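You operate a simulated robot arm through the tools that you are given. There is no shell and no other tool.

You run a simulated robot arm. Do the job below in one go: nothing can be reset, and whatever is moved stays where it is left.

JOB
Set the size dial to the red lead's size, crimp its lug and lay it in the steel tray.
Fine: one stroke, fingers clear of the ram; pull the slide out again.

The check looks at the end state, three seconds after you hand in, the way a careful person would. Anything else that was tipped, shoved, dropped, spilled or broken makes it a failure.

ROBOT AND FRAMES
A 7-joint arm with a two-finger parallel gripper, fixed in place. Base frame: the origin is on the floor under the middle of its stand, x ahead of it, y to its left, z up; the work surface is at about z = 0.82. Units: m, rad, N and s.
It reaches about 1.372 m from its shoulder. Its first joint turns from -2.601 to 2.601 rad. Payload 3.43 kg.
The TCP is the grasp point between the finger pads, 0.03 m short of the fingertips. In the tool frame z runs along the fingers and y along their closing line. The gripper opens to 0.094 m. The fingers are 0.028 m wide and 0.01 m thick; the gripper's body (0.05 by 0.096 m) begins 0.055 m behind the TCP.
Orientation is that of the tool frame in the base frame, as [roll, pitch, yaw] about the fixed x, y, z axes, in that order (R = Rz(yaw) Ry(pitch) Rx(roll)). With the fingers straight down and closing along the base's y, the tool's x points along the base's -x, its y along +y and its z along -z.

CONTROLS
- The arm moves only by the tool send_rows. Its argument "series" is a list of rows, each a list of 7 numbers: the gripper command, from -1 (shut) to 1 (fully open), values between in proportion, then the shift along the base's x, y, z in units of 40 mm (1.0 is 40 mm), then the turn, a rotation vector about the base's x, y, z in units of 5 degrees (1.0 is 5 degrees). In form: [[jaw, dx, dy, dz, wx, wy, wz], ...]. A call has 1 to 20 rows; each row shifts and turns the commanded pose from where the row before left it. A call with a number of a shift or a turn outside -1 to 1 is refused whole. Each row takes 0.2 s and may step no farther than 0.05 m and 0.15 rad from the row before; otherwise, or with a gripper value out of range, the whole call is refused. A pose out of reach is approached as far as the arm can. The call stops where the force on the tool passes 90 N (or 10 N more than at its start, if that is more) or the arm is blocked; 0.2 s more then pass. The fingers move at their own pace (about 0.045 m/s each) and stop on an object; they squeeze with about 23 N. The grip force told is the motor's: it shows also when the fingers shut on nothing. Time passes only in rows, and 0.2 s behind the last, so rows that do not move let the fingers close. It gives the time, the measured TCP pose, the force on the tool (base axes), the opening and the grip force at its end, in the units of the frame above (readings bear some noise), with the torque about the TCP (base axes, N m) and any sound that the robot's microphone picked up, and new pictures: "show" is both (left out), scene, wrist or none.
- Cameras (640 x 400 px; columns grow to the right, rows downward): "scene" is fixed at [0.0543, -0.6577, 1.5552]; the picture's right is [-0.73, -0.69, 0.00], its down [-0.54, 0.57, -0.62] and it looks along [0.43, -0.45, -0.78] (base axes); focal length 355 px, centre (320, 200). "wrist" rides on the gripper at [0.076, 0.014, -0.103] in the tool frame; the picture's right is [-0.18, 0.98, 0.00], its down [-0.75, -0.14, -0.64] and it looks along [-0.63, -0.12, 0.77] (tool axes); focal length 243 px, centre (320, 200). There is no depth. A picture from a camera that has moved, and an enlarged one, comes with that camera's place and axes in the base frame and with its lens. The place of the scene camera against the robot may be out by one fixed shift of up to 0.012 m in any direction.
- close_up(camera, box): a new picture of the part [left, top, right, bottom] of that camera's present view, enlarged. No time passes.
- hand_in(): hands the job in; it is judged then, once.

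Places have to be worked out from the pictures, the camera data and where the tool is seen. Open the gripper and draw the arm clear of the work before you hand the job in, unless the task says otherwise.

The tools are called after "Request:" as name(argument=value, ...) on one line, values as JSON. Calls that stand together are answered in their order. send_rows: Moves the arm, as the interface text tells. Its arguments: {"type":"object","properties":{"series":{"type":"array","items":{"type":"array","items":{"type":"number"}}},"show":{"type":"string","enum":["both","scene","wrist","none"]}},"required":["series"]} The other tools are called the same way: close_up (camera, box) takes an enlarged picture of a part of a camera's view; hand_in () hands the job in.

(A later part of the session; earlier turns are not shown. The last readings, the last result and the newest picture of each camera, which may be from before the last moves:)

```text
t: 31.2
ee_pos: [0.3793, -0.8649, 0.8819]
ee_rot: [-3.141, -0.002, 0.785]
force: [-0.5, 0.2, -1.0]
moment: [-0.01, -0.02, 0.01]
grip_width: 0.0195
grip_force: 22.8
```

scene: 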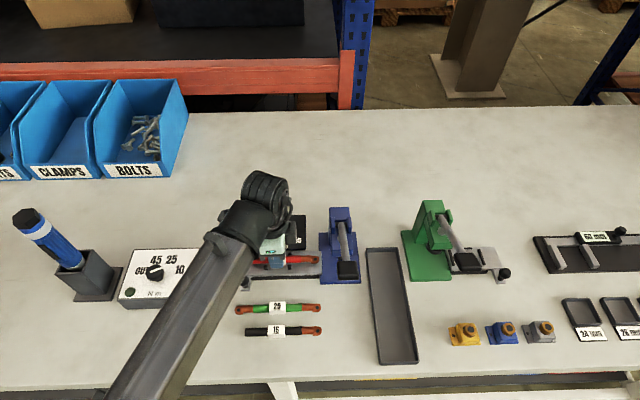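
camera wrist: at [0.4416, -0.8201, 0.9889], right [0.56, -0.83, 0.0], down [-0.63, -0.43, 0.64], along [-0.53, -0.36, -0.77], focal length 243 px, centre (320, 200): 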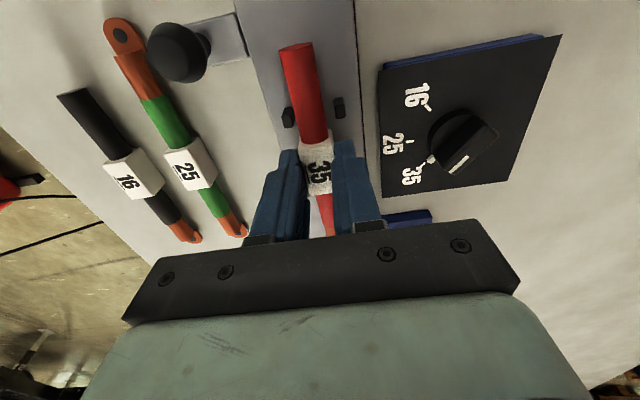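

No contact yet (force unchanged), so I continue in 1 mm steps.

Request:
send_rows(series=[[-1, 0, 0, -0.025, 0, 0, 0], [-1, 0, 0, 0, 0, 0, 0]], show="none")

Request:
send_rows(series=[[-1, 0, 0, -0.025, 0, 0, 0], [-1, 0, 0, 0, 0, 0, 0]], show="none")

```text
t: 31.8
ee_pos: [0.3796, -0.8654, 0.8808]
ee_rot: [-3.141, -0.002, 0.784]
force: [0.7, -0.7, -0.8]
moment: [-0.01, 0.01, 0.02]
grip_width: 0.0197
grip_force: 22.5
```

```text
t: 32.4
ee_pos: [0.3779, -0.8653, 0.8798]
ee_rot: [3.141, 0.001, 0.785]
force: [0.5, 0.4, -0.5]
moment: [0.03, -0.01, 0.0]
grip_width: 0.0194
grip_force: 23.1
```

Request:
send_rows(series=[[-1, 0, 0, -0.025, 0, 0, 0], [-1, 0, 0, 0, 0, 0, 0]], show="none")

Request:
send_rows(series=[[-1, 0, 0, -0.025, 0, 0, 0], [-1, 0, 0, 0, 0, 0, 0]], show="wrist")

Request:
close_up(camera="wrist", box=[220, 0, 420, 200])

Request:
close_up(camera="scene", box=[240, 210, 340, 280])

```text
t: 33.0
ee_pos: [0.3793, -0.8653, 0.88]
ee_rot: [3.141, -0.002, 0.785]
force: [-1.0, 0.3, -2.3]
moment: [-0.03, 0.0, -0.02]
grip_width: 0.0194
grip_force: 23.5
```

```text
t: 33.6
ee_pos: [0.379, -0.8657, 0.8799]
ee_rot: [3.14, 0.001, 0.786]
force: [-0.5, 0.1, 5.4]
moment: [0.01, 0.06, -0.02]
grip_width: 0.0199
grip_force: 22.4
camera wrist: at [0.442, -0.8215, 0.9815], right [0.56, -0.83, 0.0], down [-0.63, -0.43, 0.64], along [-0.53, -0.36, -0.77], focal length 243 px, centre (320, 200)
```

wrist: 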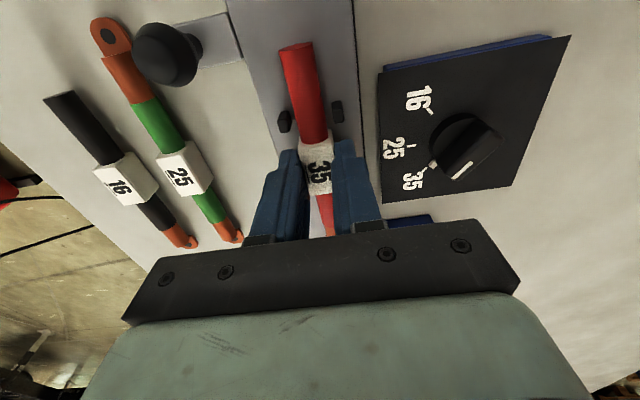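

```text
2.00 times, centred on (320, 100) of wrist
camera zoom: at [0.442, -0.8215, 0.9815], right [0.56, -0.83, 0.0], down [-0.63, -0.43, 0.64], along [-0.53, -0.36, -0.77], focal length 485 px, centre (320, 400)
```

zoom: 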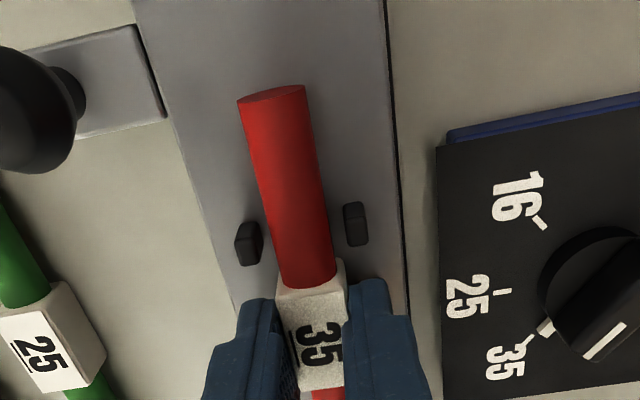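

```text
5.71 times, centred on (290, 245) of scene
camera zoom: at [0.0543, -0.6577, 1.5552], right [-0.73, -0.69, 0.0], down [-0.54, 0.57, -0.62], along [0.43, -0.45, -0.78], focal length 2030 px, centre (491, -57)
```

zoom: 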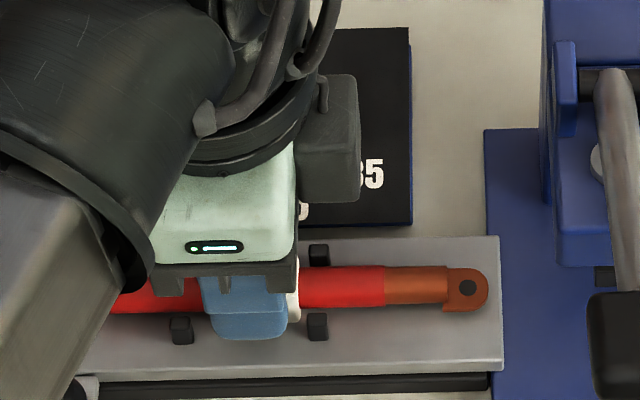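

Contact shows at z≈0.880 (+5.4 N), so the tag rests on the slide plate. I open the fingers modestly and rise straight up.

Request:
send_rows(series=[[-0.22, 0, 0, 0.025, 0, 0, 0], [-0.22, 0, 0, 0, 0, 0, 0], [-0.22, 0, 0, 0, 0, 0, 0], [-0.22, 0, 0, 0.4, 0, 0, 0], [-0.22, 0, 0, 0.6, 0, 0, 0], [-0.22, 0, 0, 0.8, 0, 0, 0], [-0.22, 0, 0, 0.8, 0, 0, 0], [-0.22, 0, 0, 0, 0, 0, 0]], show="both")

Request:
close_up(camera="wrist", box=[200, 0, 440, 180])

```text
t: 35.4
ee_pos: [0.3786, -0.8668, 0.9833]
ee_rot: [-3.141, 0.0, 0.786]
force: [0.4, 1.1, -0.2]
moment: [0.0, 0.0, -0.04]
grip_width: 0.0367
grip_force: 0.0
camera wrist: at [0.4418, -0.8223, 1.0856], right [0.56, -0.83, 0.0], down [-0.63, -0.43, 0.64], along [-0.53, -0.36, -0.77], focal length 243 px, centre (320, 200)
```

scene: 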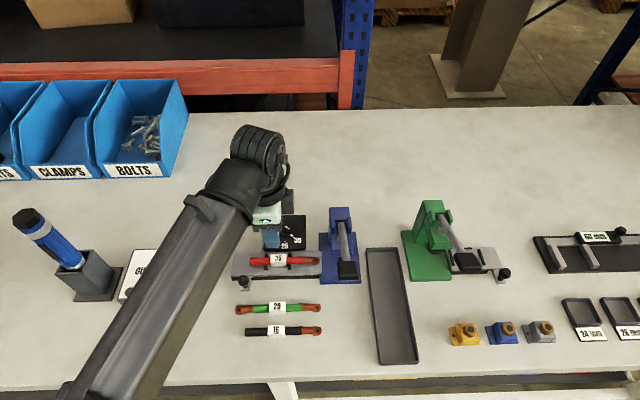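
wrist: 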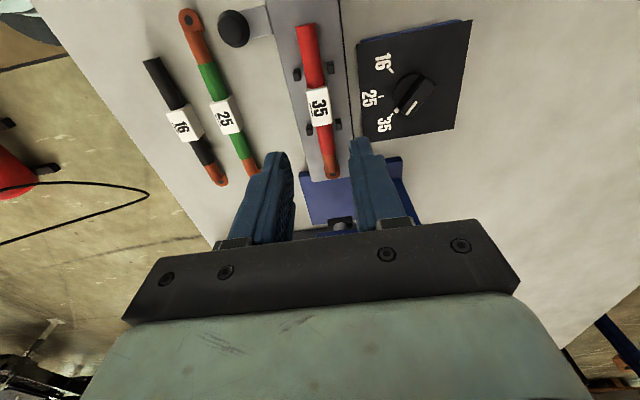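

```text
2.22 times, centred on (320, 90) of wrist
camera zoom: at [0.4418, -0.8223, 1.0856], right [0.56, -0.83, 0.0], down [-0.63, -0.43, 0.64], along [-0.53, -0.36, -0.77], focal length 539 px, centre (320, 444)
```

zoom: 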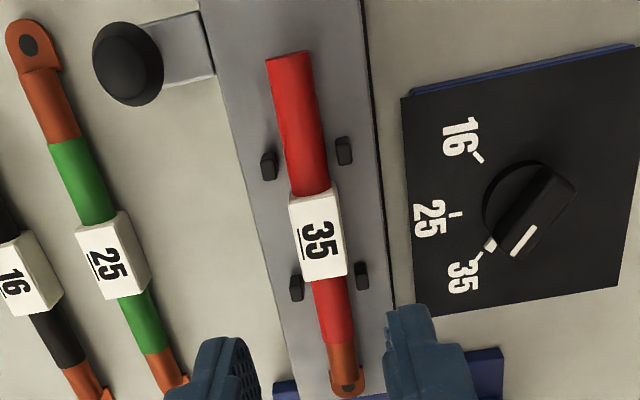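

The red lead lies properly in the pegs. I triangulate the slide's knob at about (0.3895,-0.7796), ball centre z≈0.864. I move above it while turning +90° so the fingers close along the slide's travel direction.

Request:
send_rows(series=[[0.1, 0.015, 0.121, 0, 0, 0, 1], [0.1, 0.015, 0.121, 0, 0, 0, 1], [0.1, 0.015, 0.121, 0, 0, 0, 1], [0.1, 0.015, 0.121, 0, 0, 0, 1], [0.1, 0.015, 0.121, 0, 0, 0, 1], [0.1, 0.015, 0.121, 0, 0, 0, 1], [0.1, 0.015, 0.121, 0, 0, 0, 1], [0.1, 0.015, 0.121, 0, 0, 0, 1], [0.1, 0.015, 0.121, 0, 0, 0, 1], [0.1, 0.015, 0.121, 0, 0, 0, 1], [0.1, 0.015, 0.121, 0, 0, 0, 1], [0.1, 0.015, 0.121, 0, 0, 0, 1], [0.1, 0.015, 0.121, 0, 0, 0, 1], [0.1, 0.015, 0.121, 0, 0, 0, 1], [0.1, 0.015, 0.121, 0, 0, 0, 1], [0.1, 0.015, 0.121, 0, 0, 0, 1], [0.1, 0.015, 0.121, 0, 0, 0, 1], [0.1, 0.015, 0.121, 0, 0, 0, 1], [0.1, 0, 0, 0, 0, 0, 0]], show="both")

Request:
close_up(camera="wrist", box=[200, 0, 440, 180])

```text
t: 39.4
ee_pos: [0.3897, -0.7775, 0.9831]
ee_rot: [-3.141, 0.001, 2.358]
force: [-0.1, 0.7, 0.5]
moment: [0.0, 0.03, -0.01]
grip_width: 0.0518
grip_force: 0.1
camera wrist: at [0.3447, -0.7144, 1.0861], right [0.82, 0.57, 0.0], down [0.43, -0.63, 0.64], along [0.36, -0.53, -0.77], focal length 243 px, centre (320, 200)
```

scene: 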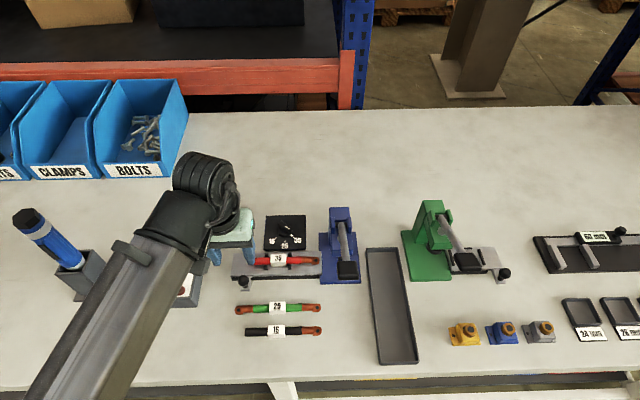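
wrist: 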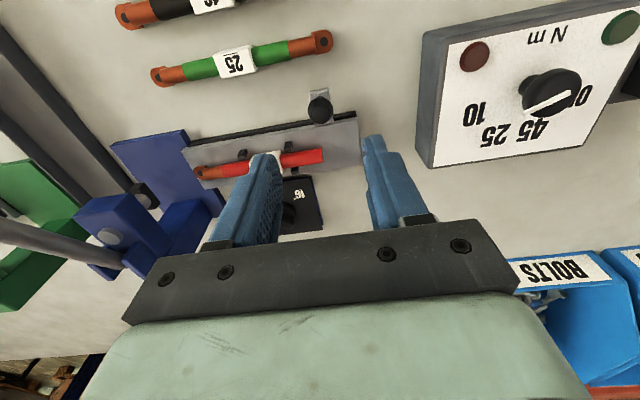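

```text
2.22 times, centred on (320, 90) of wrist
camera zoom: at [0.3447, -0.7144, 1.0861], right [0.82, 0.57, 0.0], down [0.43, -0.63, 0.64], along [0.36, -0.53, -0.77], focal length 539 px, centre (320, 444)
```

zoom: 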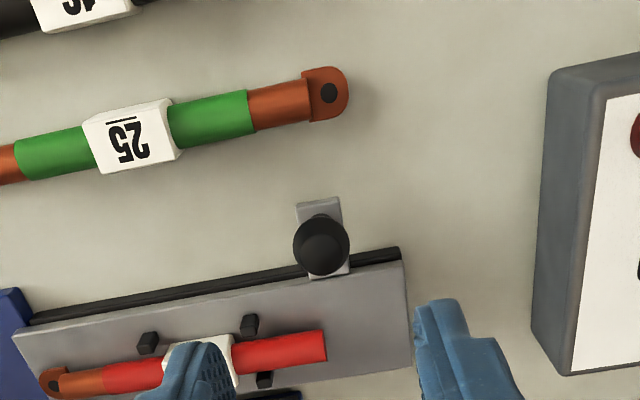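

The knob ball is located at about (0.3905,-0.7805,0.862). I correct by a few millimetres, descend with open fingers either side along the travel direction, and close.

Request:
send_rows(series=[[0.1, 0.037, -0.067, -0.7, 0, 0, 0], [0.1, 0, 0, -0.8, 0, 0, 0], [0.1, 0, 0, -0.7, 0, 0, 0], [0.1, 0, 0, -0.375, 0, 0, 0], [0.1, 0, 0, 0, 0, 0, 0]], show="wrist")

Request:
close_up(camera="wrist", box=[200, 20, 440, 220])

```text
t: 40.6
ee_pos: [0.3925, -0.7822, 0.8809]
ee_rot: [3.141, 0.001, 2.358]
force: [0.1, -0.8, -0.7]
moment: [0.02, 0.0, 0.0]
grip_width: 0.0514
grip_force: 0.1
camera wrist: at [0.3468, -0.7187, 0.9831], right [0.83, 0.56, 0.0], down [0.43, -0.63, 0.64], along [0.36, -0.53, -0.77], focal length 243 px, centre (320, 200)
```

wrist: 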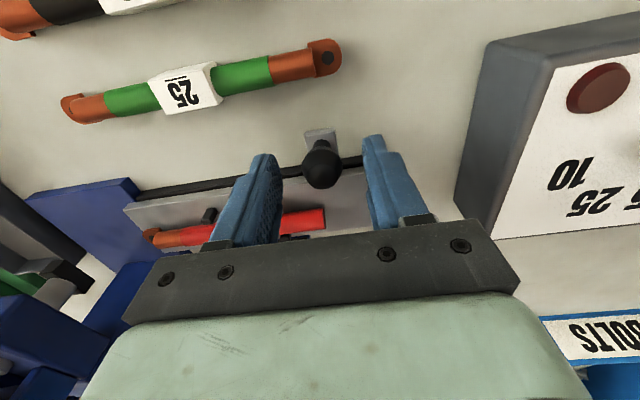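

```text
2.00 times, centred on (320, 120) of wrist
camera zoom: at [0.3468, -0.7187, 0.9831], right [0.83, 0.56, 0.0], down [0.43, -0.63, 0.64], along [0.36, -0.53, -0.77], focal length 485 px, centre (320, 360)
```

zoom: 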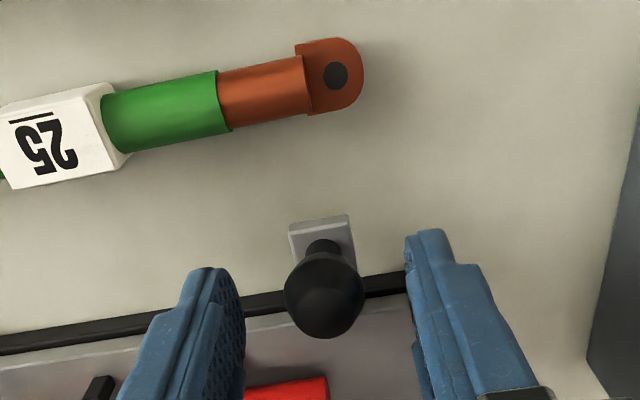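

The knob is centred between the fingers. I close on it.

Request:
send_rows(series=[[-1, 0, 0, 0, 0, 0, 0], [-1, 0, 0, 0, 0, 0, 0], [-1, 0, 0, 0, 0, 0, 0], [-1, 0, 0, 0, 0, 0, 0]], show="wrist")

```text
t: 41.6
ee_pos: [0.3922, -0.7843, 0.8797]
ee_rot: [3.141, 0.0, 2.354]
force: [0.6, 1.3, -1.4]
moment: [-0.23, -0.01, 0.05]
grip_width: 0.022
grip_force: 45.0
camera wrist: at [0.3468, -0.7187, 0.9831], right [0.83, 0.56, 0.0], down [0.43, -0.63, 0.64], along [0.36, -0.53, -0.77], focal length 243 px, centre (320, 200)
```

wrist: 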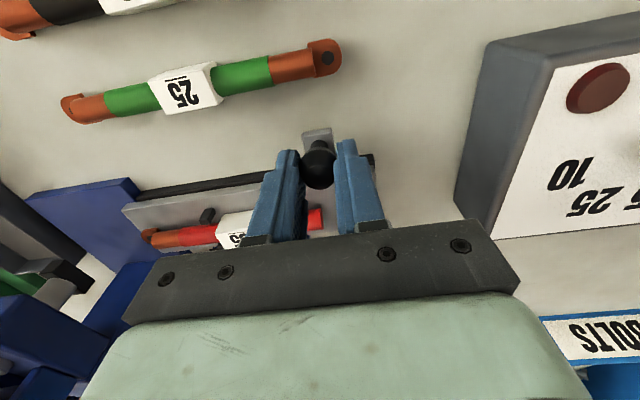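

The knob is held (22 mm, firm). I push the slide toward the press along (-0.707,-0.707) gently, 50 mm first.

Request:
send_rows(series=[[-1, -0.05, -0.05, 0, 0, 0, 0], [-1, -0.1, -0.1, 0, 0, 0, 0], [-1, -0.1, -0.1, 0, 0, 0, 0], [-1, -0.13, -0.13, 0, 0, 0, 0], [-1, -0.13, -0.13, 0, 0, 0, 0], [-1, -0.13, -0.13, 0, 0, 0, 0], [-1, -0.1, -0.1, 0, 0, 0, 0], [-1, -0.1, -0.1, 0, 0, 0, 0], [-1, -0.05, -0.05, 0, 0, 0, 0], [-1, 0, 0, 0, 0, 0, 0]], show="both")

Request:
close_up(camera="scene", box=[220, 190, 380, 290])

Request:
close_up(camera="wrist", box=[0, 100, 360, 320])

```text
t: 43.8
ee_pos: [0.3549, -0.8185, 0.8816]
ee_rot: [-3.14, 0.001, 2.357]
force: [5.7, -5.9, 8.8]
moment: [0.69, 0.11, 0.08]
grip_width: 0.0219
grip_force: 44.9
camera wrist: at [0.3109, -0.7544, 0.983], right [0.82, 0.57, 0.0], down [0.43, -0.63, 0.64], along [0.36, -0.53, -0.77], focal length 243 px, centre (320, 200)
```

scene: 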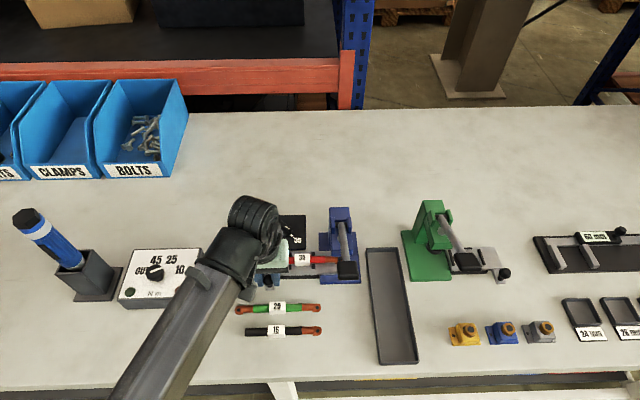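
wrist: 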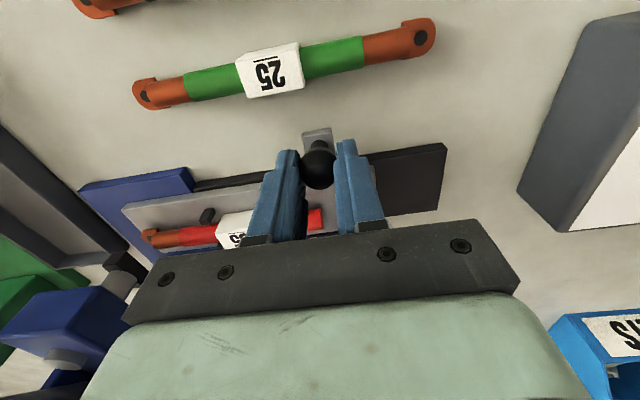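

```text
4.00 times, centred on (300, 240) of scene
camera zoom: at [0.0543, -0.6577, 1.5552], right [-0.73, -0.69, 0.0], down [-0.54, 0.57, -0.62], along [0.43, -0.45, -0.78], focal length 1421 px, centre (400, 40)
```

zoom: 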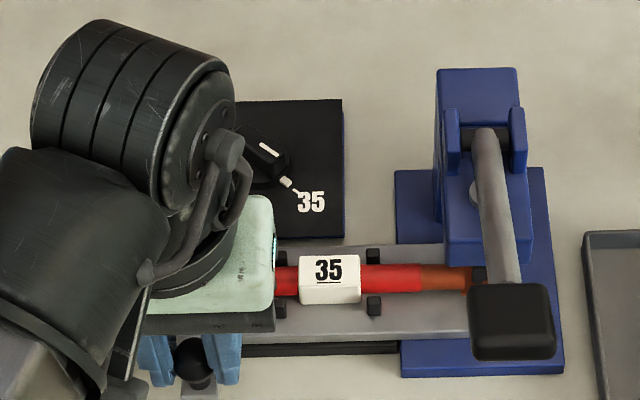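

```text
1.78 times, centred on (180, 210) of wrist
camera zoom: at [0.3109, -0.7544, 0.983], right [0.82, 0.57, 0.0], down [0.43, -0.63, 0.64], along [0.36, -0.53, -0.77], focal length 431 px, centre (569, 182)
```

zoom: 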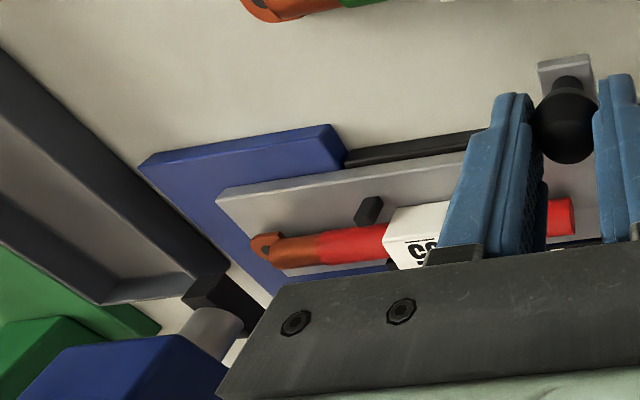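

The slide carries the lead smoothly with low force. I continue pushing another 20 mm.

Request:
send_rows(series=[[-1, -0.09, -0.09, 0, 0, 0, 0], [-1, -0.09, -0.09, 0, 0, 0, 0], [-1, -0.09, -0.09, 0, 0, 0, 0], [-1, -0.09, -0.09, 0, 0, 0, 0], [-1, 0, 0, 0, 0, 0, 0]], show="both")

Request:
close_up(camera="scene", box=[220, 190, 380, 290])

Request:
close_up(camera="wrist", box=[0, 100, 360, 320])

```text
t: 45.0
ee_pos: [0.3415, -0.8324, 0.8806]
ee_rot: [3.14, 0.001, 2.355]
force: [8.0, -7.6, -3.0]
moment: [-0.75, -1.22, -0.07]
grip_width: 0.0219
grip_force: 45.2
camera wrist: at [0.297, -0.7683, 0.9831], right [0.83, 0.56, 0.0], down [0.43, -0.63, 0.64], along [0.36, -0.53, -0.77], focal length 243 px, centre (320, 200)
```

scene: 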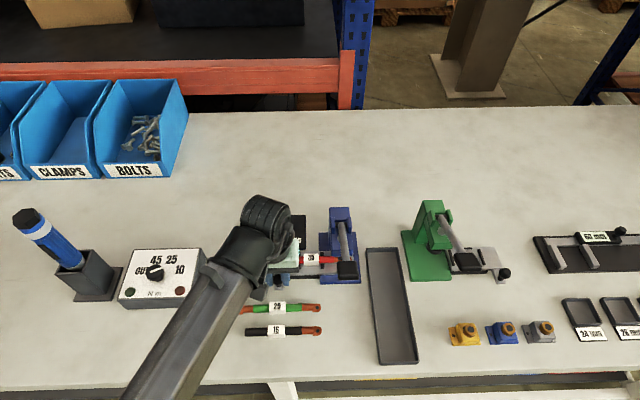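
wrist: 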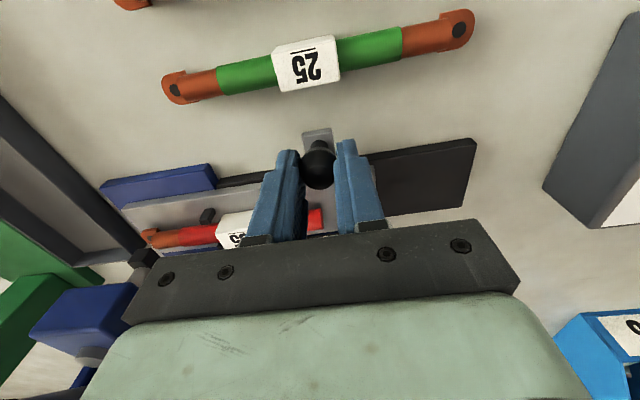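

```text
4.00 times, centred on (300, 240) of scene
camera zoom: at [0.0543, -0.6577, 1.5552], right [-0.73, -0.69, 0.0], down [-0.54, 0.57, -0.62], along [0.43, -0.45, -0.78], focal length 1421 px, centre (400, 40)
```

zoom: 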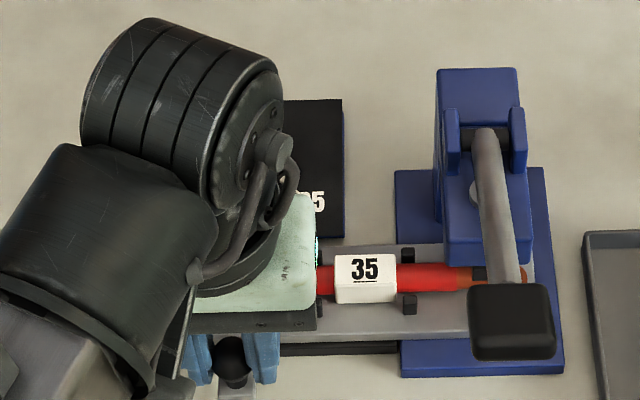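

```text
1.78 times, centred on (180, 210) of wrist
camera zoom: at [0.297, -0.7683, 0.9831], right [0.83, 0.56, 0.0], down [0.43, -0.63, 0.64], along [0.36, -0.53, -0.77], focal length 431 px, centre (569, 182)
```

zoom: 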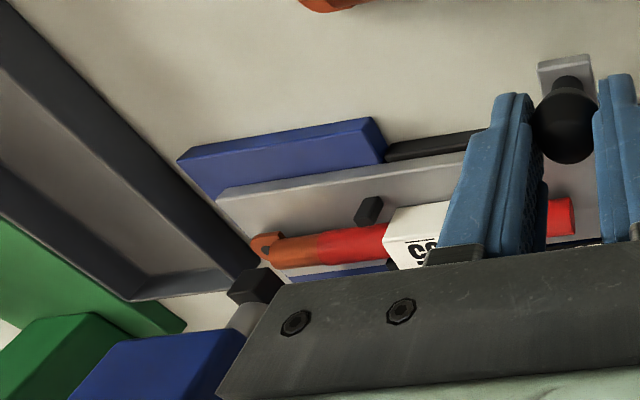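

About 70 mm in; the lug barrel is approaching the ram axis. I continue in small steps to feel for the slide's end stop.

Request:
send_rows(series=[[-1, -0.05, -0.05, 0, 0, 0, 0], [-1, -0.05, -0.05, 0, 0, 0, 0], [-1, 0, 0, 0, 0, 0, 0]], show="none")

Request:
send_rows(series=[[-1, -0.05, -0.05, 0, 0, 0, 0], [-1, -0.05, -0.05, 0, 0, 0, 0], [-1, 0, 0, 0, 0, 0, 0]], show="both")

Request:
close_up(camera="scene", box=[220, 190, 380, 290])

```text
t: 45.8
ee_pos: [0.3396, -0.8344, 0.88]
ee_rot: [3.138, -0.001, 2.359]
force: [24.4, 5.5, 3.5]
moment: [-0.17, 0.26, -0.1]
grip_width: 0.022
grip_force: 45.2
```

```text
t: 46.6
ee_pos: [0.3392, -0.8347, 0.8797]
ee_rot: [3.126, 0.0, 2.362]
force: [44.5, 42.9, -3.5]
moment: [0.54, 0.68, -0.25]
grip_width: 0.022
grip_force: 44.4
camera wrist: at [0.2932, -0.7721, 0.9831], right [0.82, 0.57, 0.02], down [0.43, -0.64, 0.64], along [0.37, -0.52, -0.77], focal length 243 px, centre (320, 200)
```

scene: 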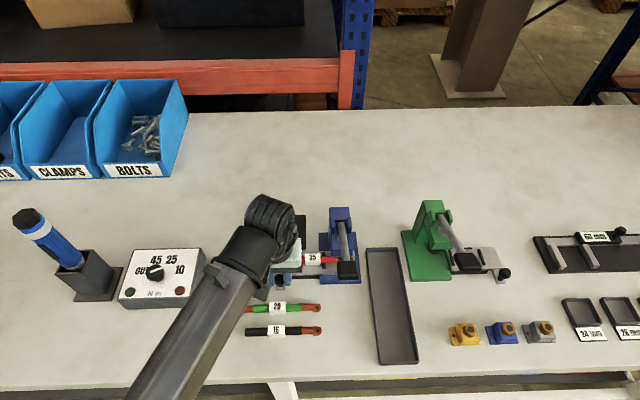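
wrist: 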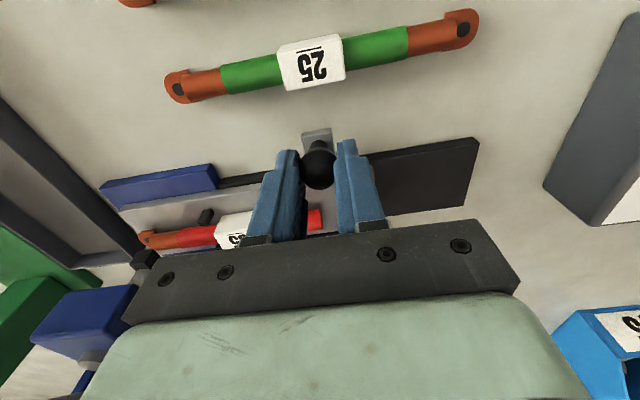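

```text
4.00 times, centred on (300, 240) of scene
camera zoom: at [0.0543, -0.6577, 1.5552], right [-0.73, -0.69, 0.0], down [-0.54, 0.57, -0.62], along [0.43, -0.45, -0.78], focal length 1421 px, centre (400, 40)
```

zoom: 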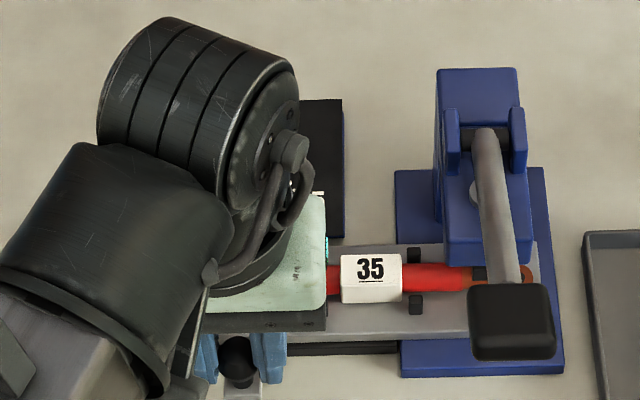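

Force rose to 62 N against the travel with no further motion: the slide is at its end stop, about 74 mm in. I back the command off to relieve the force, then open and rise.

Request:
send_rows(series=[[-1, 0.05, 0.05, 0, 0, 0, 0], [-1, 0.02, 0.02, 0, 0, 0, 0], [-1, 0, 0, 0, 0, 0, 0]], show="none")

```text
t: 47.4
ee_pos: [0.3394, -0.8349, 0.8799]
ee_rot: [3.131, 0.001, 2.358]
force: [31.7, 38.6, -9.4]
moment: [-0.28, 0.03, 0.03]
grip_width: 0.0218
grip_force: 45.1
```

Still about 50 N of push remains, so I relax a bit more.

Request:
send_rows(series=[[-1, 0.05, 0.05, 0, 0, 0, 0], [-1, 0, 0, 0, 0, 0, 0]], show="none")

```text
t: 48.0
ee_pos: [0.3391, -0.8349, 0.8815]
ee_rot: [3.136, 0.0, 2.357]
force: [20.7, 30.6, -14.5]
moment: [-0.52, -0.39, -0.04]
grip_width: 0.0218
grip_force: 44.9
```

Request:
send_rows(series=[[-1, 0.03, 0.03, 0, 0, 0, 0], [-1, 0, 0, 0, 0, 0, 0], [0.1, 0, 0, 0, 0, 0, 0], [0.1, 0, 0, 0, 0, 0, 0], [0.1, 0, 0, 0, 0, 0, 0], [0.1, 0, 0, 0, 0, 0, 0]], show="wrist")

```text
t: 49.4
ee_pos: [0.3385, -0.835, 0.8813]
ee_rot: [-3.141, 0.0, 2.357]
force: [0.7, 0.8, -0.6]
moment: [-0.03, 0.03, -0.05]
grip_width: 0.0515
grip_force: 0.0
camera wrist: at [0.2944, -0.7707, 0.9834], right [0.83, 0.56, 0.0], down [0.43, -0.63, 0.64], along [0.36, -0.53, -0.77], focal length 243 px, centre (320, 200)
```

wrist: 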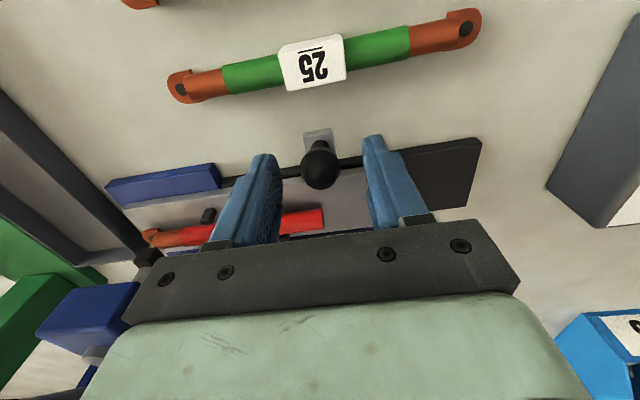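

The knob is released with the slide fully in. I rise straight up and view the press and lead.

Request:
send_rows(series=[[0.1, 0, 0, 0.5, 0, 0, 0], [0.1, 0, 0, 0.8, 0, 0, 0], [0.1, 0, 0, 0.8, 0, 0, 0], [0.1, 0, 0, 0.8, 0, 0, 0], [0.1, 0.2, 0.2, 0.8, 0, 0, 0], [0.1, 0.4, 0.4, 0.8, 0, 0, 0], [0.1, 0.4, 0.4, 0.5, 0, 0, 0], [0.1, 0, 0, 0, 0, 0, 0]], show="both")

Request:
close_up(camera="scene", box=[280, 190, 380, 290])

Request:
close_up(camera="wrist", box=[0, 40, 320, 260])

```text
t: 51.2
ee_pos: [0.3794, -0.7932, 1.0788]
ee_rot: [-3.141, 0.0, 2.358]
force: [-0.6, -0.4, 0.0]
moment: [0.02, -0.02, -0.01]
grip_width: 0.0518
grip_force: 0.1
camera wrist: at [0.3347, -0.7303, 1.1818], right [0.83, 0.56, 0.0], down [0.43, -0.63, 0.64], along [0.36, -0.53, -0.77], focal length 243 px, centre (320, 200)
```

scene: 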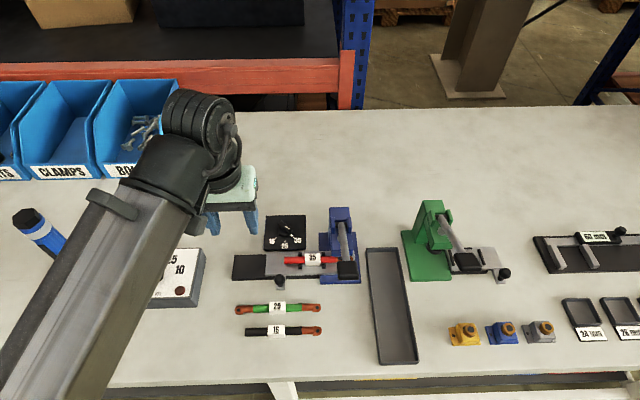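
wrist: 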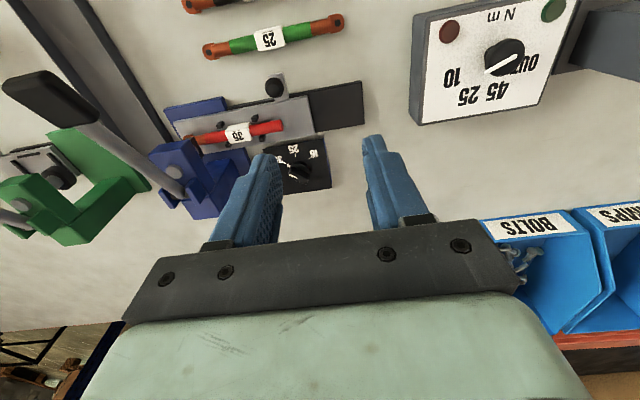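

```text
4.00 times, centred on (330, 240) of scene
camera zoom: at [0.0543, -0.6577, 1.5552], right [-0.73, -0.69, 0.0], down [-0.54, 0.57, -0.62], along [0.43, -0.45, -0.78], focal length 1421 px, centre (280, 40)
```

zoom: 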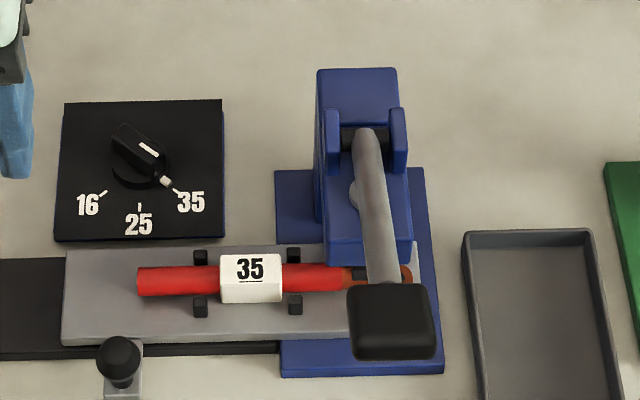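

```text
1.82 times, centred on (160, 150) of wrist
camera zoom: at [0.3347, -0.7303, 1.1818], right [0.83, 0.56, 0.0], down [0.43, -0.63, 0.64], along [0.36, -0.53, -0.77], focal length 441 px, centre (611, 291)
```

zoom: 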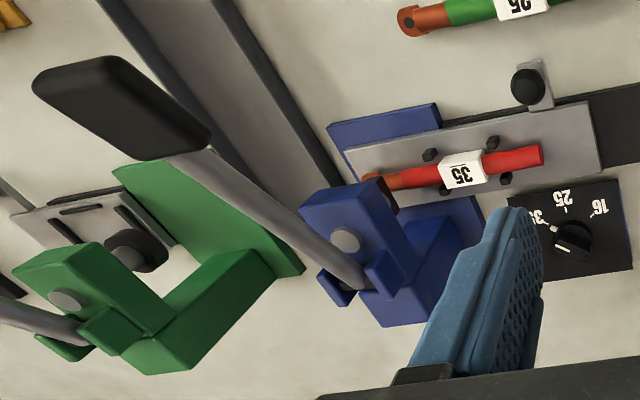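

The slide is seated with the lug under the ram and the tag still between the pegs. The lever's black grip is at about (0.209,-0.886), top near z≈1.01. I move above it with the fingers shut.

Request:
send_rows(series=[[-1, 0, 0, 0.5, 0, 0, 0], [-1, -0.7, -0.385, 0, 0, 0, 0], [-1, -0.7, -0.385, 0, 0, 0, 0], [-1, -0.7, -0.385, 0, 0, 0, 0], [-1, -0.7, -0.385, 0, 0, 0, 0], [-1, -0.7, -0.385, 0, 0, 0, 0], [-1, -0.7, -0.385, 0, 0, 0, 0], [-1, 0, 0, 0, 0, 0, 0]], show="both")

Request:
close_up(camera="wrist", box=[200, 0, 440, 200])

Request:
close_up(camera="scene", box=[280, 190, 420, 290])

```text
t: 53.0
ee_pos: [0.2109, -0.8854, 1.0996]
ee_rot: [3.142, 0.001, 2.359]
force: [-0.2, -1.0, 1.4]
moment: [0.01, 0.0, -0.02]
grip_width: 0.0001
grip_force: 23.3
camera wrist: at [0.1662, -0.8215, 1.203], right [0.82, 0.57, 0.0], down [0.43, -0.63, 0.64], along [0.36, -0.53, -0.77], focal length 243 px, centre (320, 200)
```

scene: 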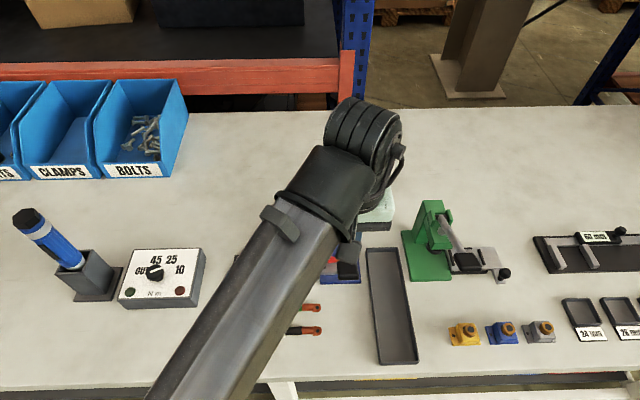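
wrist: 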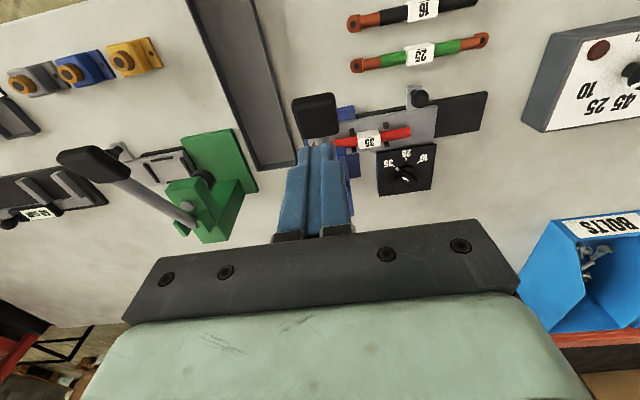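

```text
2.00 times, centred on (320, 100) of wrist
camera zoom: at [0.1662, -0.8215, 1.203], right [0.82, 0.57, 0.0], down [0.43, -0.63, 0.64], along [0.36, -0.53, -0.77], focal length 485 px, centre (320, 400)
```

zoom: 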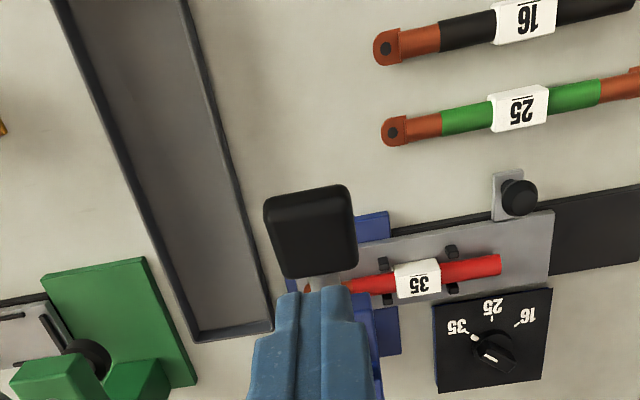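

```text
4.00 times, centred on (350, 240) of scene
camera zoom: at [0.0543, -0.6577, 1.5552], right [-0.73, -0.69, 0.0], down [-0.54, 0.57, -0.62], along [0.43, -0.45, -0.78], focal length 1421 px, centre (200, 40)
```

zoom: 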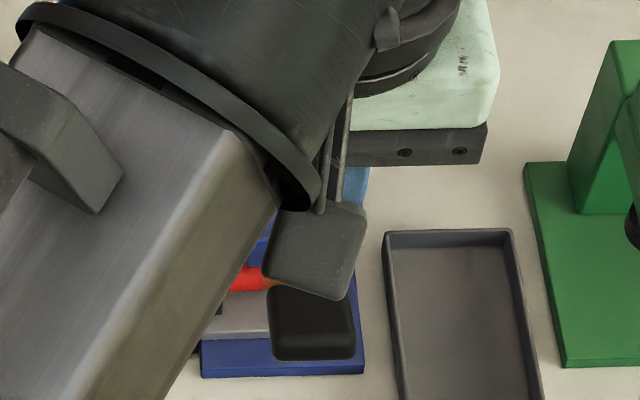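

The grip is a few millimetres off the tool axis, so I shift to about (0.202,-0.882), slightly outward of the grip's centre, and descend to near contact.

Request:
send_rows(series=[[-1, -0.22, 0.09, -0.4, 0, 0, 0], [-1, 0, 0, -0.4, 0, 0, 0], [-1, 0, 0, -0.2, 0, 0, 0], [-1, 0, 0, 0, 0, 0, 0]], show="wrist")

Request:
close_up(camera="wrist", box=[200, 40, 440, 240])

```text
t: 54.0
ee_pos: [0.2012, -0.8823, 1.0621]
ee_rot: [-3.141, -0.002, 2.355]
force: [-0.3, -0.1, 0.8]
moment: [-0.01, -0.02, 0.01]
grip_width: 0.0
grip_force: 22.9
camera wrist: at [0.1576, -0.8186, 1.1632], right [0.83, 0.56, 0.0], down [0.43, -0.63, 0.64], along [0.36, -0.53, -0.77], focal length 243 px, centre (320, 200)
```

wrist: 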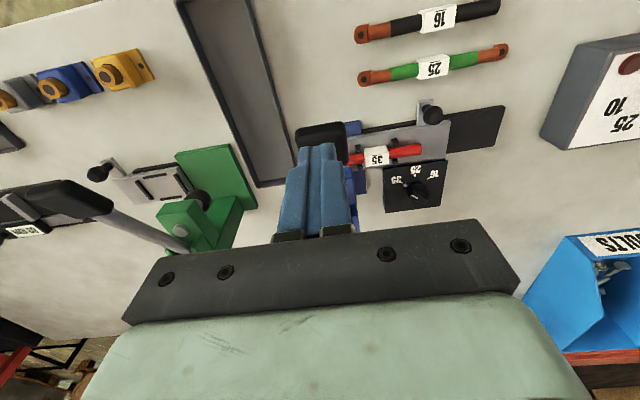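

```text
2.00 times, centred on (320, 140) of wrist
camera zoom: at [0.1576, -0.8186, 1.1632], right [0.83, 0.56, 0.0], down [0.43, -0.63, 0.64], along [0.36, -0.53, -0.77], focal length 485 px, centre (320, 320)
```

zoom: 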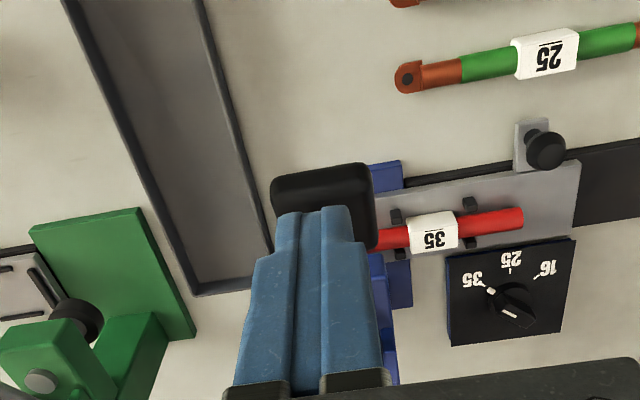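

Fingertips are over the grip. I lower in 4 mm rows toward contact.

Request:
send_rows(series=[[-1, 0, 0, -0.1, 0, 0, 0], [-1, 0, 0, -0.1, 0, 0, 0], [-1, 0, 0, -0.1, 0, 0, 0], [-1, 0, 0, -0.1, 0, 0, 0], [-1, 0, 0, 0, 0, 0, 0]], show="none")

Request:
send_rows(series=[[-1, 0, 0, -0.1, 0, 0, 0], [-1, 0, 0, -0.1, 0, 0, 0], [-1, 0, 0, 0, 0, 0, 0]], show="wrist")

```text
t: 55.2
ee_pos: [0.2026, -0.8833, 1.0442]
ee_rot: [3.141, 0.0, 2.356]
force: [-0.1, 0.0, 1.0]
moment: [0.0, 0.01, 0.02]
grip_width: 0.0
grip_force: 22.5
```

```text
t: 56.0
ee_pos: [0.2021, -0.8823, 1.0367]
ee_rot: [-3.141, 0.001, 2.357]
force: [-0.1, 0.1, 1.2]
moment: [0.02, 0.01, -0.04]
grip_width: 0.0001
grip_force: 23.0
camera wrist: at [0.1574, -0.8184, 1.1395], right [0.83, 0.56, 0.0], down [0.43, -0.63, 0.64], along [0.36, -0.53, -0.77], focal length 243 px, centre (320, 200)
```

wrist: 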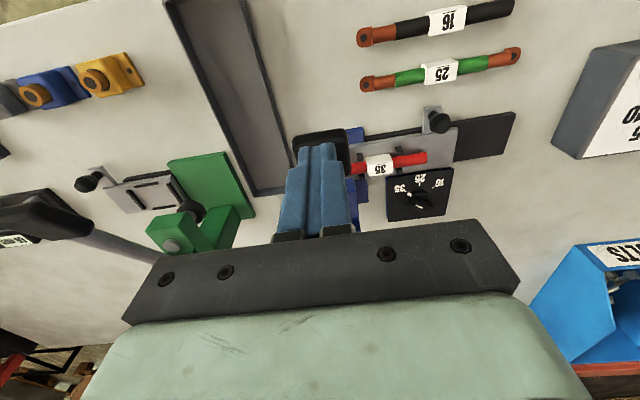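

No contact yet with the fingertips at z≈1.007; I keep lowering.

Request:
send_rows(series=[[-1, 0, 0, -0.1, 0, 0, 0], [-1, 0, 0, -0.1, 0, 0, 0], [-1, 0, 0, 0, 0, 0, 0]], show="none")

Request:
send_rows(series=[[-1, 0, 0, -0.1, 0, 0, 0], [-1, 0, 0, -0.1, 0, 0, 0], [-1, 0, 0, 0, 0, 0, 0]], show="both")

Request:
close_up(camera="wrist", box=[200, 40, 440, 240])

```text
t: 56.8
ee_pos: [0.2024, -0.8824, 1.0276]
ee_rot: [-3.141, 0.002, 2.356]
force: [0.0, 0.6, 0.6]
moment: [0.05, -0.02, -0.01]
grip_width: 0.0001
grip_force: 23.1
```

```text
t: 57.6
ee_pos: [0.2026, -0.8839, 1.0209]
ee_rot: [-3.14, 0.0, 2.355]
force: [0.1, -0.1, 0.7]
moment: [0.01, 0.03, 0.0]
grip_width: 0.0001
grip_force: 23.0
camera wrist: at [0.1577, -0.8192, 1.1231], right [0.83, 0.56, 0.0], down [0.43, -0.63, 0.64], along [0.36, -0.53, -0.77], focal length 243 px, centre (320, 200)
```

scene: 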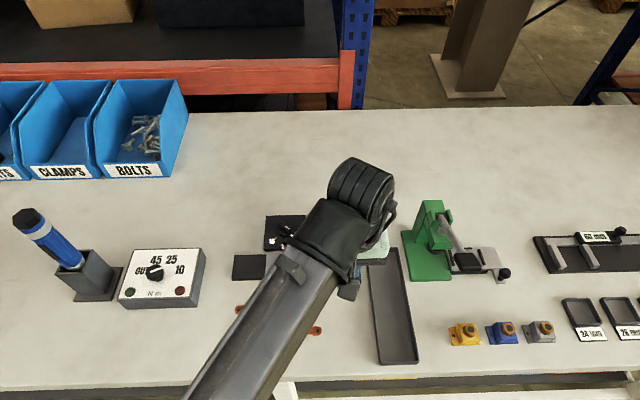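
wrist: 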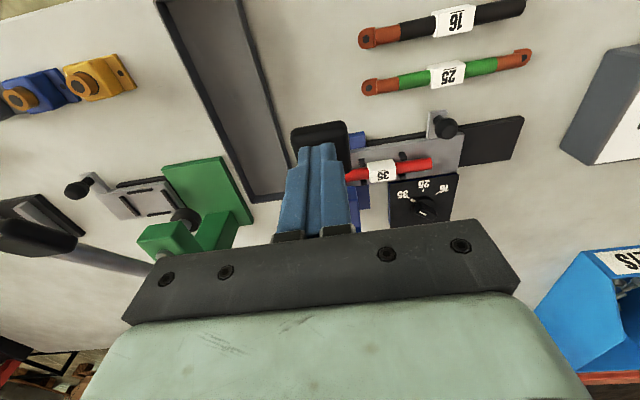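

```text
2.00 times, centred on (320, 140) of wrist
camera zoom: at [0.1577, -0.8192, 1.1231], right [0.83, 0.56, 0.0], down [0.43, -0.63, 0.64], along [0.36, -0.53, -0.77], focal length 485 px, centre (320, 320)
```

zoom: 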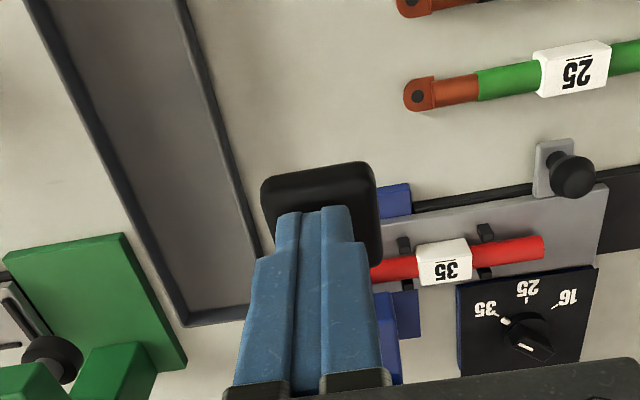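

The grip is still below the fingertips (now z≈0.991). I keep lowering in small steps until force appears.

Request:
send_rows(series=[[-1, 0, 0, -0.1, 0, 0, 0], [-1, 0, 0, -0.1, 0, 0, 0], [-1, 0, 0, 0, 0, 0, 0]], show="none")

Request:
send_rows(series=[[-1, 0, 0, -0.1, 0, 0, 0], [-1, 0, 0, -0.1, 0, 0, 0], [-1, 0, 0, 0, 0, 0, 0]], show="wrist")

Request:
close_up(camera="wrist", box=[200, 40, 440, 240])

```text
t: 58.4
ee_pos: [0.2024, -0.8827, 1.0117]
ee_rot: [3.141, 0.0, 2.357]
force: [-0.9, 1.0, 1.4]
moment: [0.03, 0.03, 0.03]
grip_width: 0.0
grip_force: 23.4
```

```text
t: 59.2
ee_pos: [0.202, -0.8828, 1.0038]
ee_rot: [3.141, 0.0, 2.356]
force: [-0.4, 0.7, 1.0]
moment: [0.01, 0.01, 0.03]
grip_width: 0.0
grip_force: 22.8
camera wrist: at [0.1578, -0.8188, 1.1069], right [0.83, 0.56, 0.0], down [0.43, -0.63, 0.64], along [0.36, -0.53, -0.77], focal length 243 px, centre (320, 200)
```

wrist: 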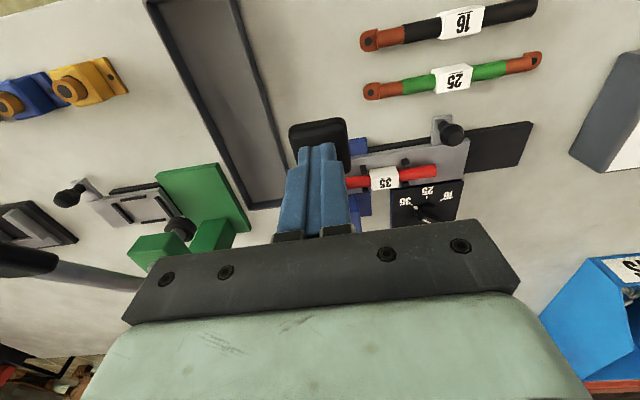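

```text
2.00 times, centred on (320, 140) of wrist
camera zoom: at [0.1578, -0.8188, 1.1069], right [0.83, 0.56, 0.0], down [0.43, -0.63, 0.64], along [0.36, -0.53, -0.77], focal length 485 px, centre (320, 320)
```

zoom: 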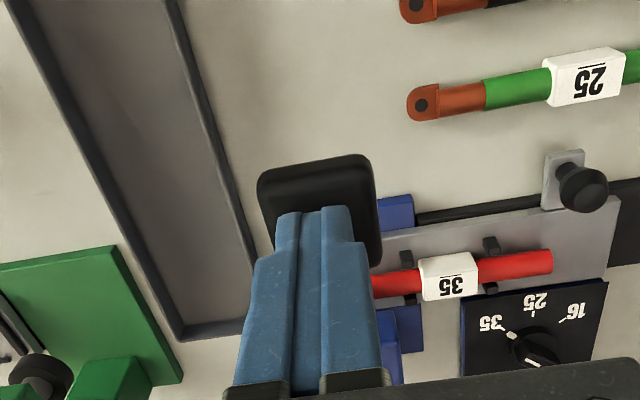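

The grip's apparent size shows it has been moving down with the fingertips since TCP z≈1.037 – the lever swings lightly (about 1 N). I continue the same stroke downward without reversing.

Request:
send_rows(series=[[-1, 0, 0, -0.1, 0, 0, 0], [-1, 0, 0, -0.1, 0, 0, 0], [-1, 0, 0, -0.1, 0, 0, 0], [-1, 0, 0, -0.1, 0, 0, 0], [-1, 0, 0, 0, 0, 0, 0]], show="wrist")

Request:
close_up(camera="wrist", box=[200, 40, 440, 240])

```text
t: 60.4
ee_pos: [0.2019, -0.8834, 0.9886]
ee_rot: [3.141, -0.002, 2.356]
force: [1.2, 0.0, 2.0]
moment: [0.04, 0.04, 0.02]
grip_width: 0.0001
grip_force: 23.1
camera wrist: at [0.1581, -0.8191, 1.0909], right [0.83, 0.56, 0.0], down [0.43, -0.63, 0.64], along [0.36, -0.53, -0.77], focal length 243 px, centre (320, 200)
```

wrist: 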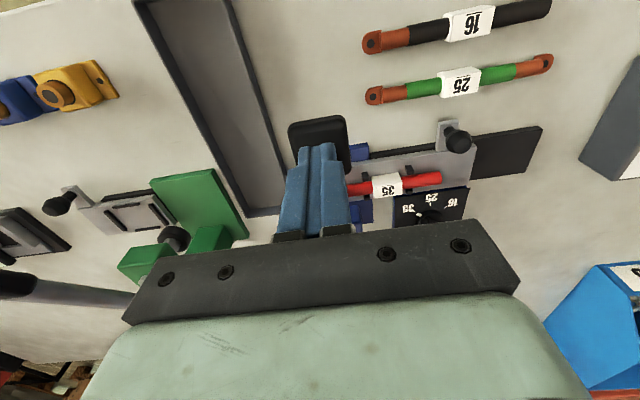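

```text
2.00 times, centred on (320, 140) of wrist
camera zoom: at [0.1581, -0.8191, 1.0909], right [0.83, 0.56, 0.0], down [0.43, -0.63, 0.64], along [0.36, -0.53, -0.77], focal length 485 px, centre (320, 320)
```

zoom: 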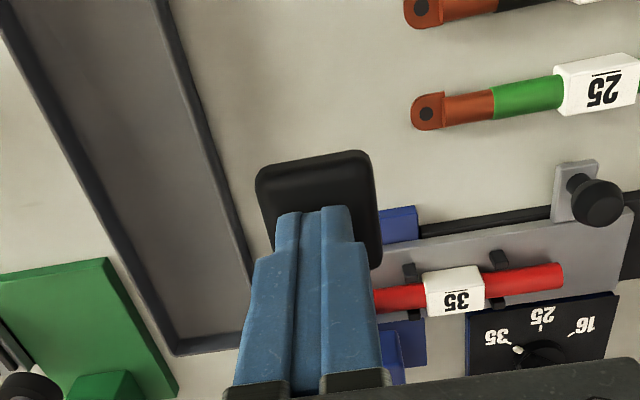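

The lever follows (2 N). I continue down.

Request:
send_rows(series=[[-1, 0, 0, -0.1, 0, 0, 0], [-1, 0, 0, -0.1, 0, 0, 0], [-1, 0, 0, -0.1, 0, 0, 0], [-1, 0, 0, 0, 0, 0, 0]], show="none")

Request:
send_rows(series=[[-1, 0, 0, -0.1, 0, 0, 0], [-1, 0, 0, -0.1, 0, 0, 0], [-1, 0, 0, 0, 0, 0, 0]], show="wrist")

Request:
close_up(camera="wrist", box=[200, 40, 440, 240])

```text
t: 61.4
ee_pos: [0.2022, -0.882, 0.9772]
ee_rot: [3.141, 0.0, 2.356]
force: [0.0, -0.8, 2.8]
moment: [0.0, -0.02, -0.02]
grip_width: 0.0003
grip_force: 22.5
```

```text
t: 62.2
ee_pos: [0.2024, -0.8838, 0.9685]
ee_rot: [3.138, 0.001, 2.355]
force: [-0.6, 3.1, 2.3]
moment: [0.03, -0.01, 0.03]
grip_width: 0.0
grip_force: 23.0
camera wrist: at [0.158, -0.8185, 1.0715], right [0.83, 0.56, 0.0], down [0.43, -0.63, 0.64], along [0.36, -0.53, -0.77], focal length 243 px, centre (320, 200)
```

wrist: 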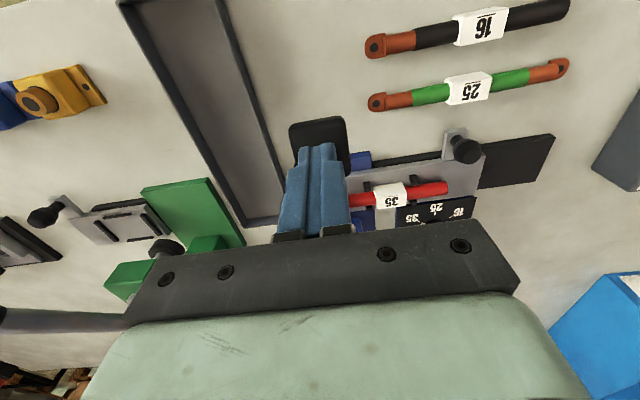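

```text
2.00 times, centred on (320, 140) of wrist
camera zoom: at [0.158, -0.8185, 1.0715], right [0.83, 0.56, 0.0], down [0.43, -0.63, 0.64], along [0.36, -0.53, -0.77], focal length 485 px, centre (320, 320)
```

zoom: 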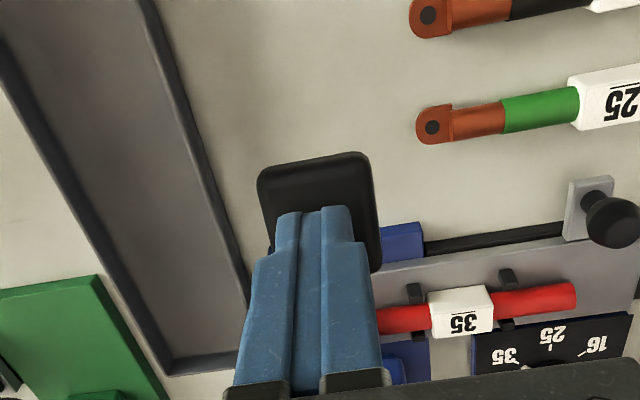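

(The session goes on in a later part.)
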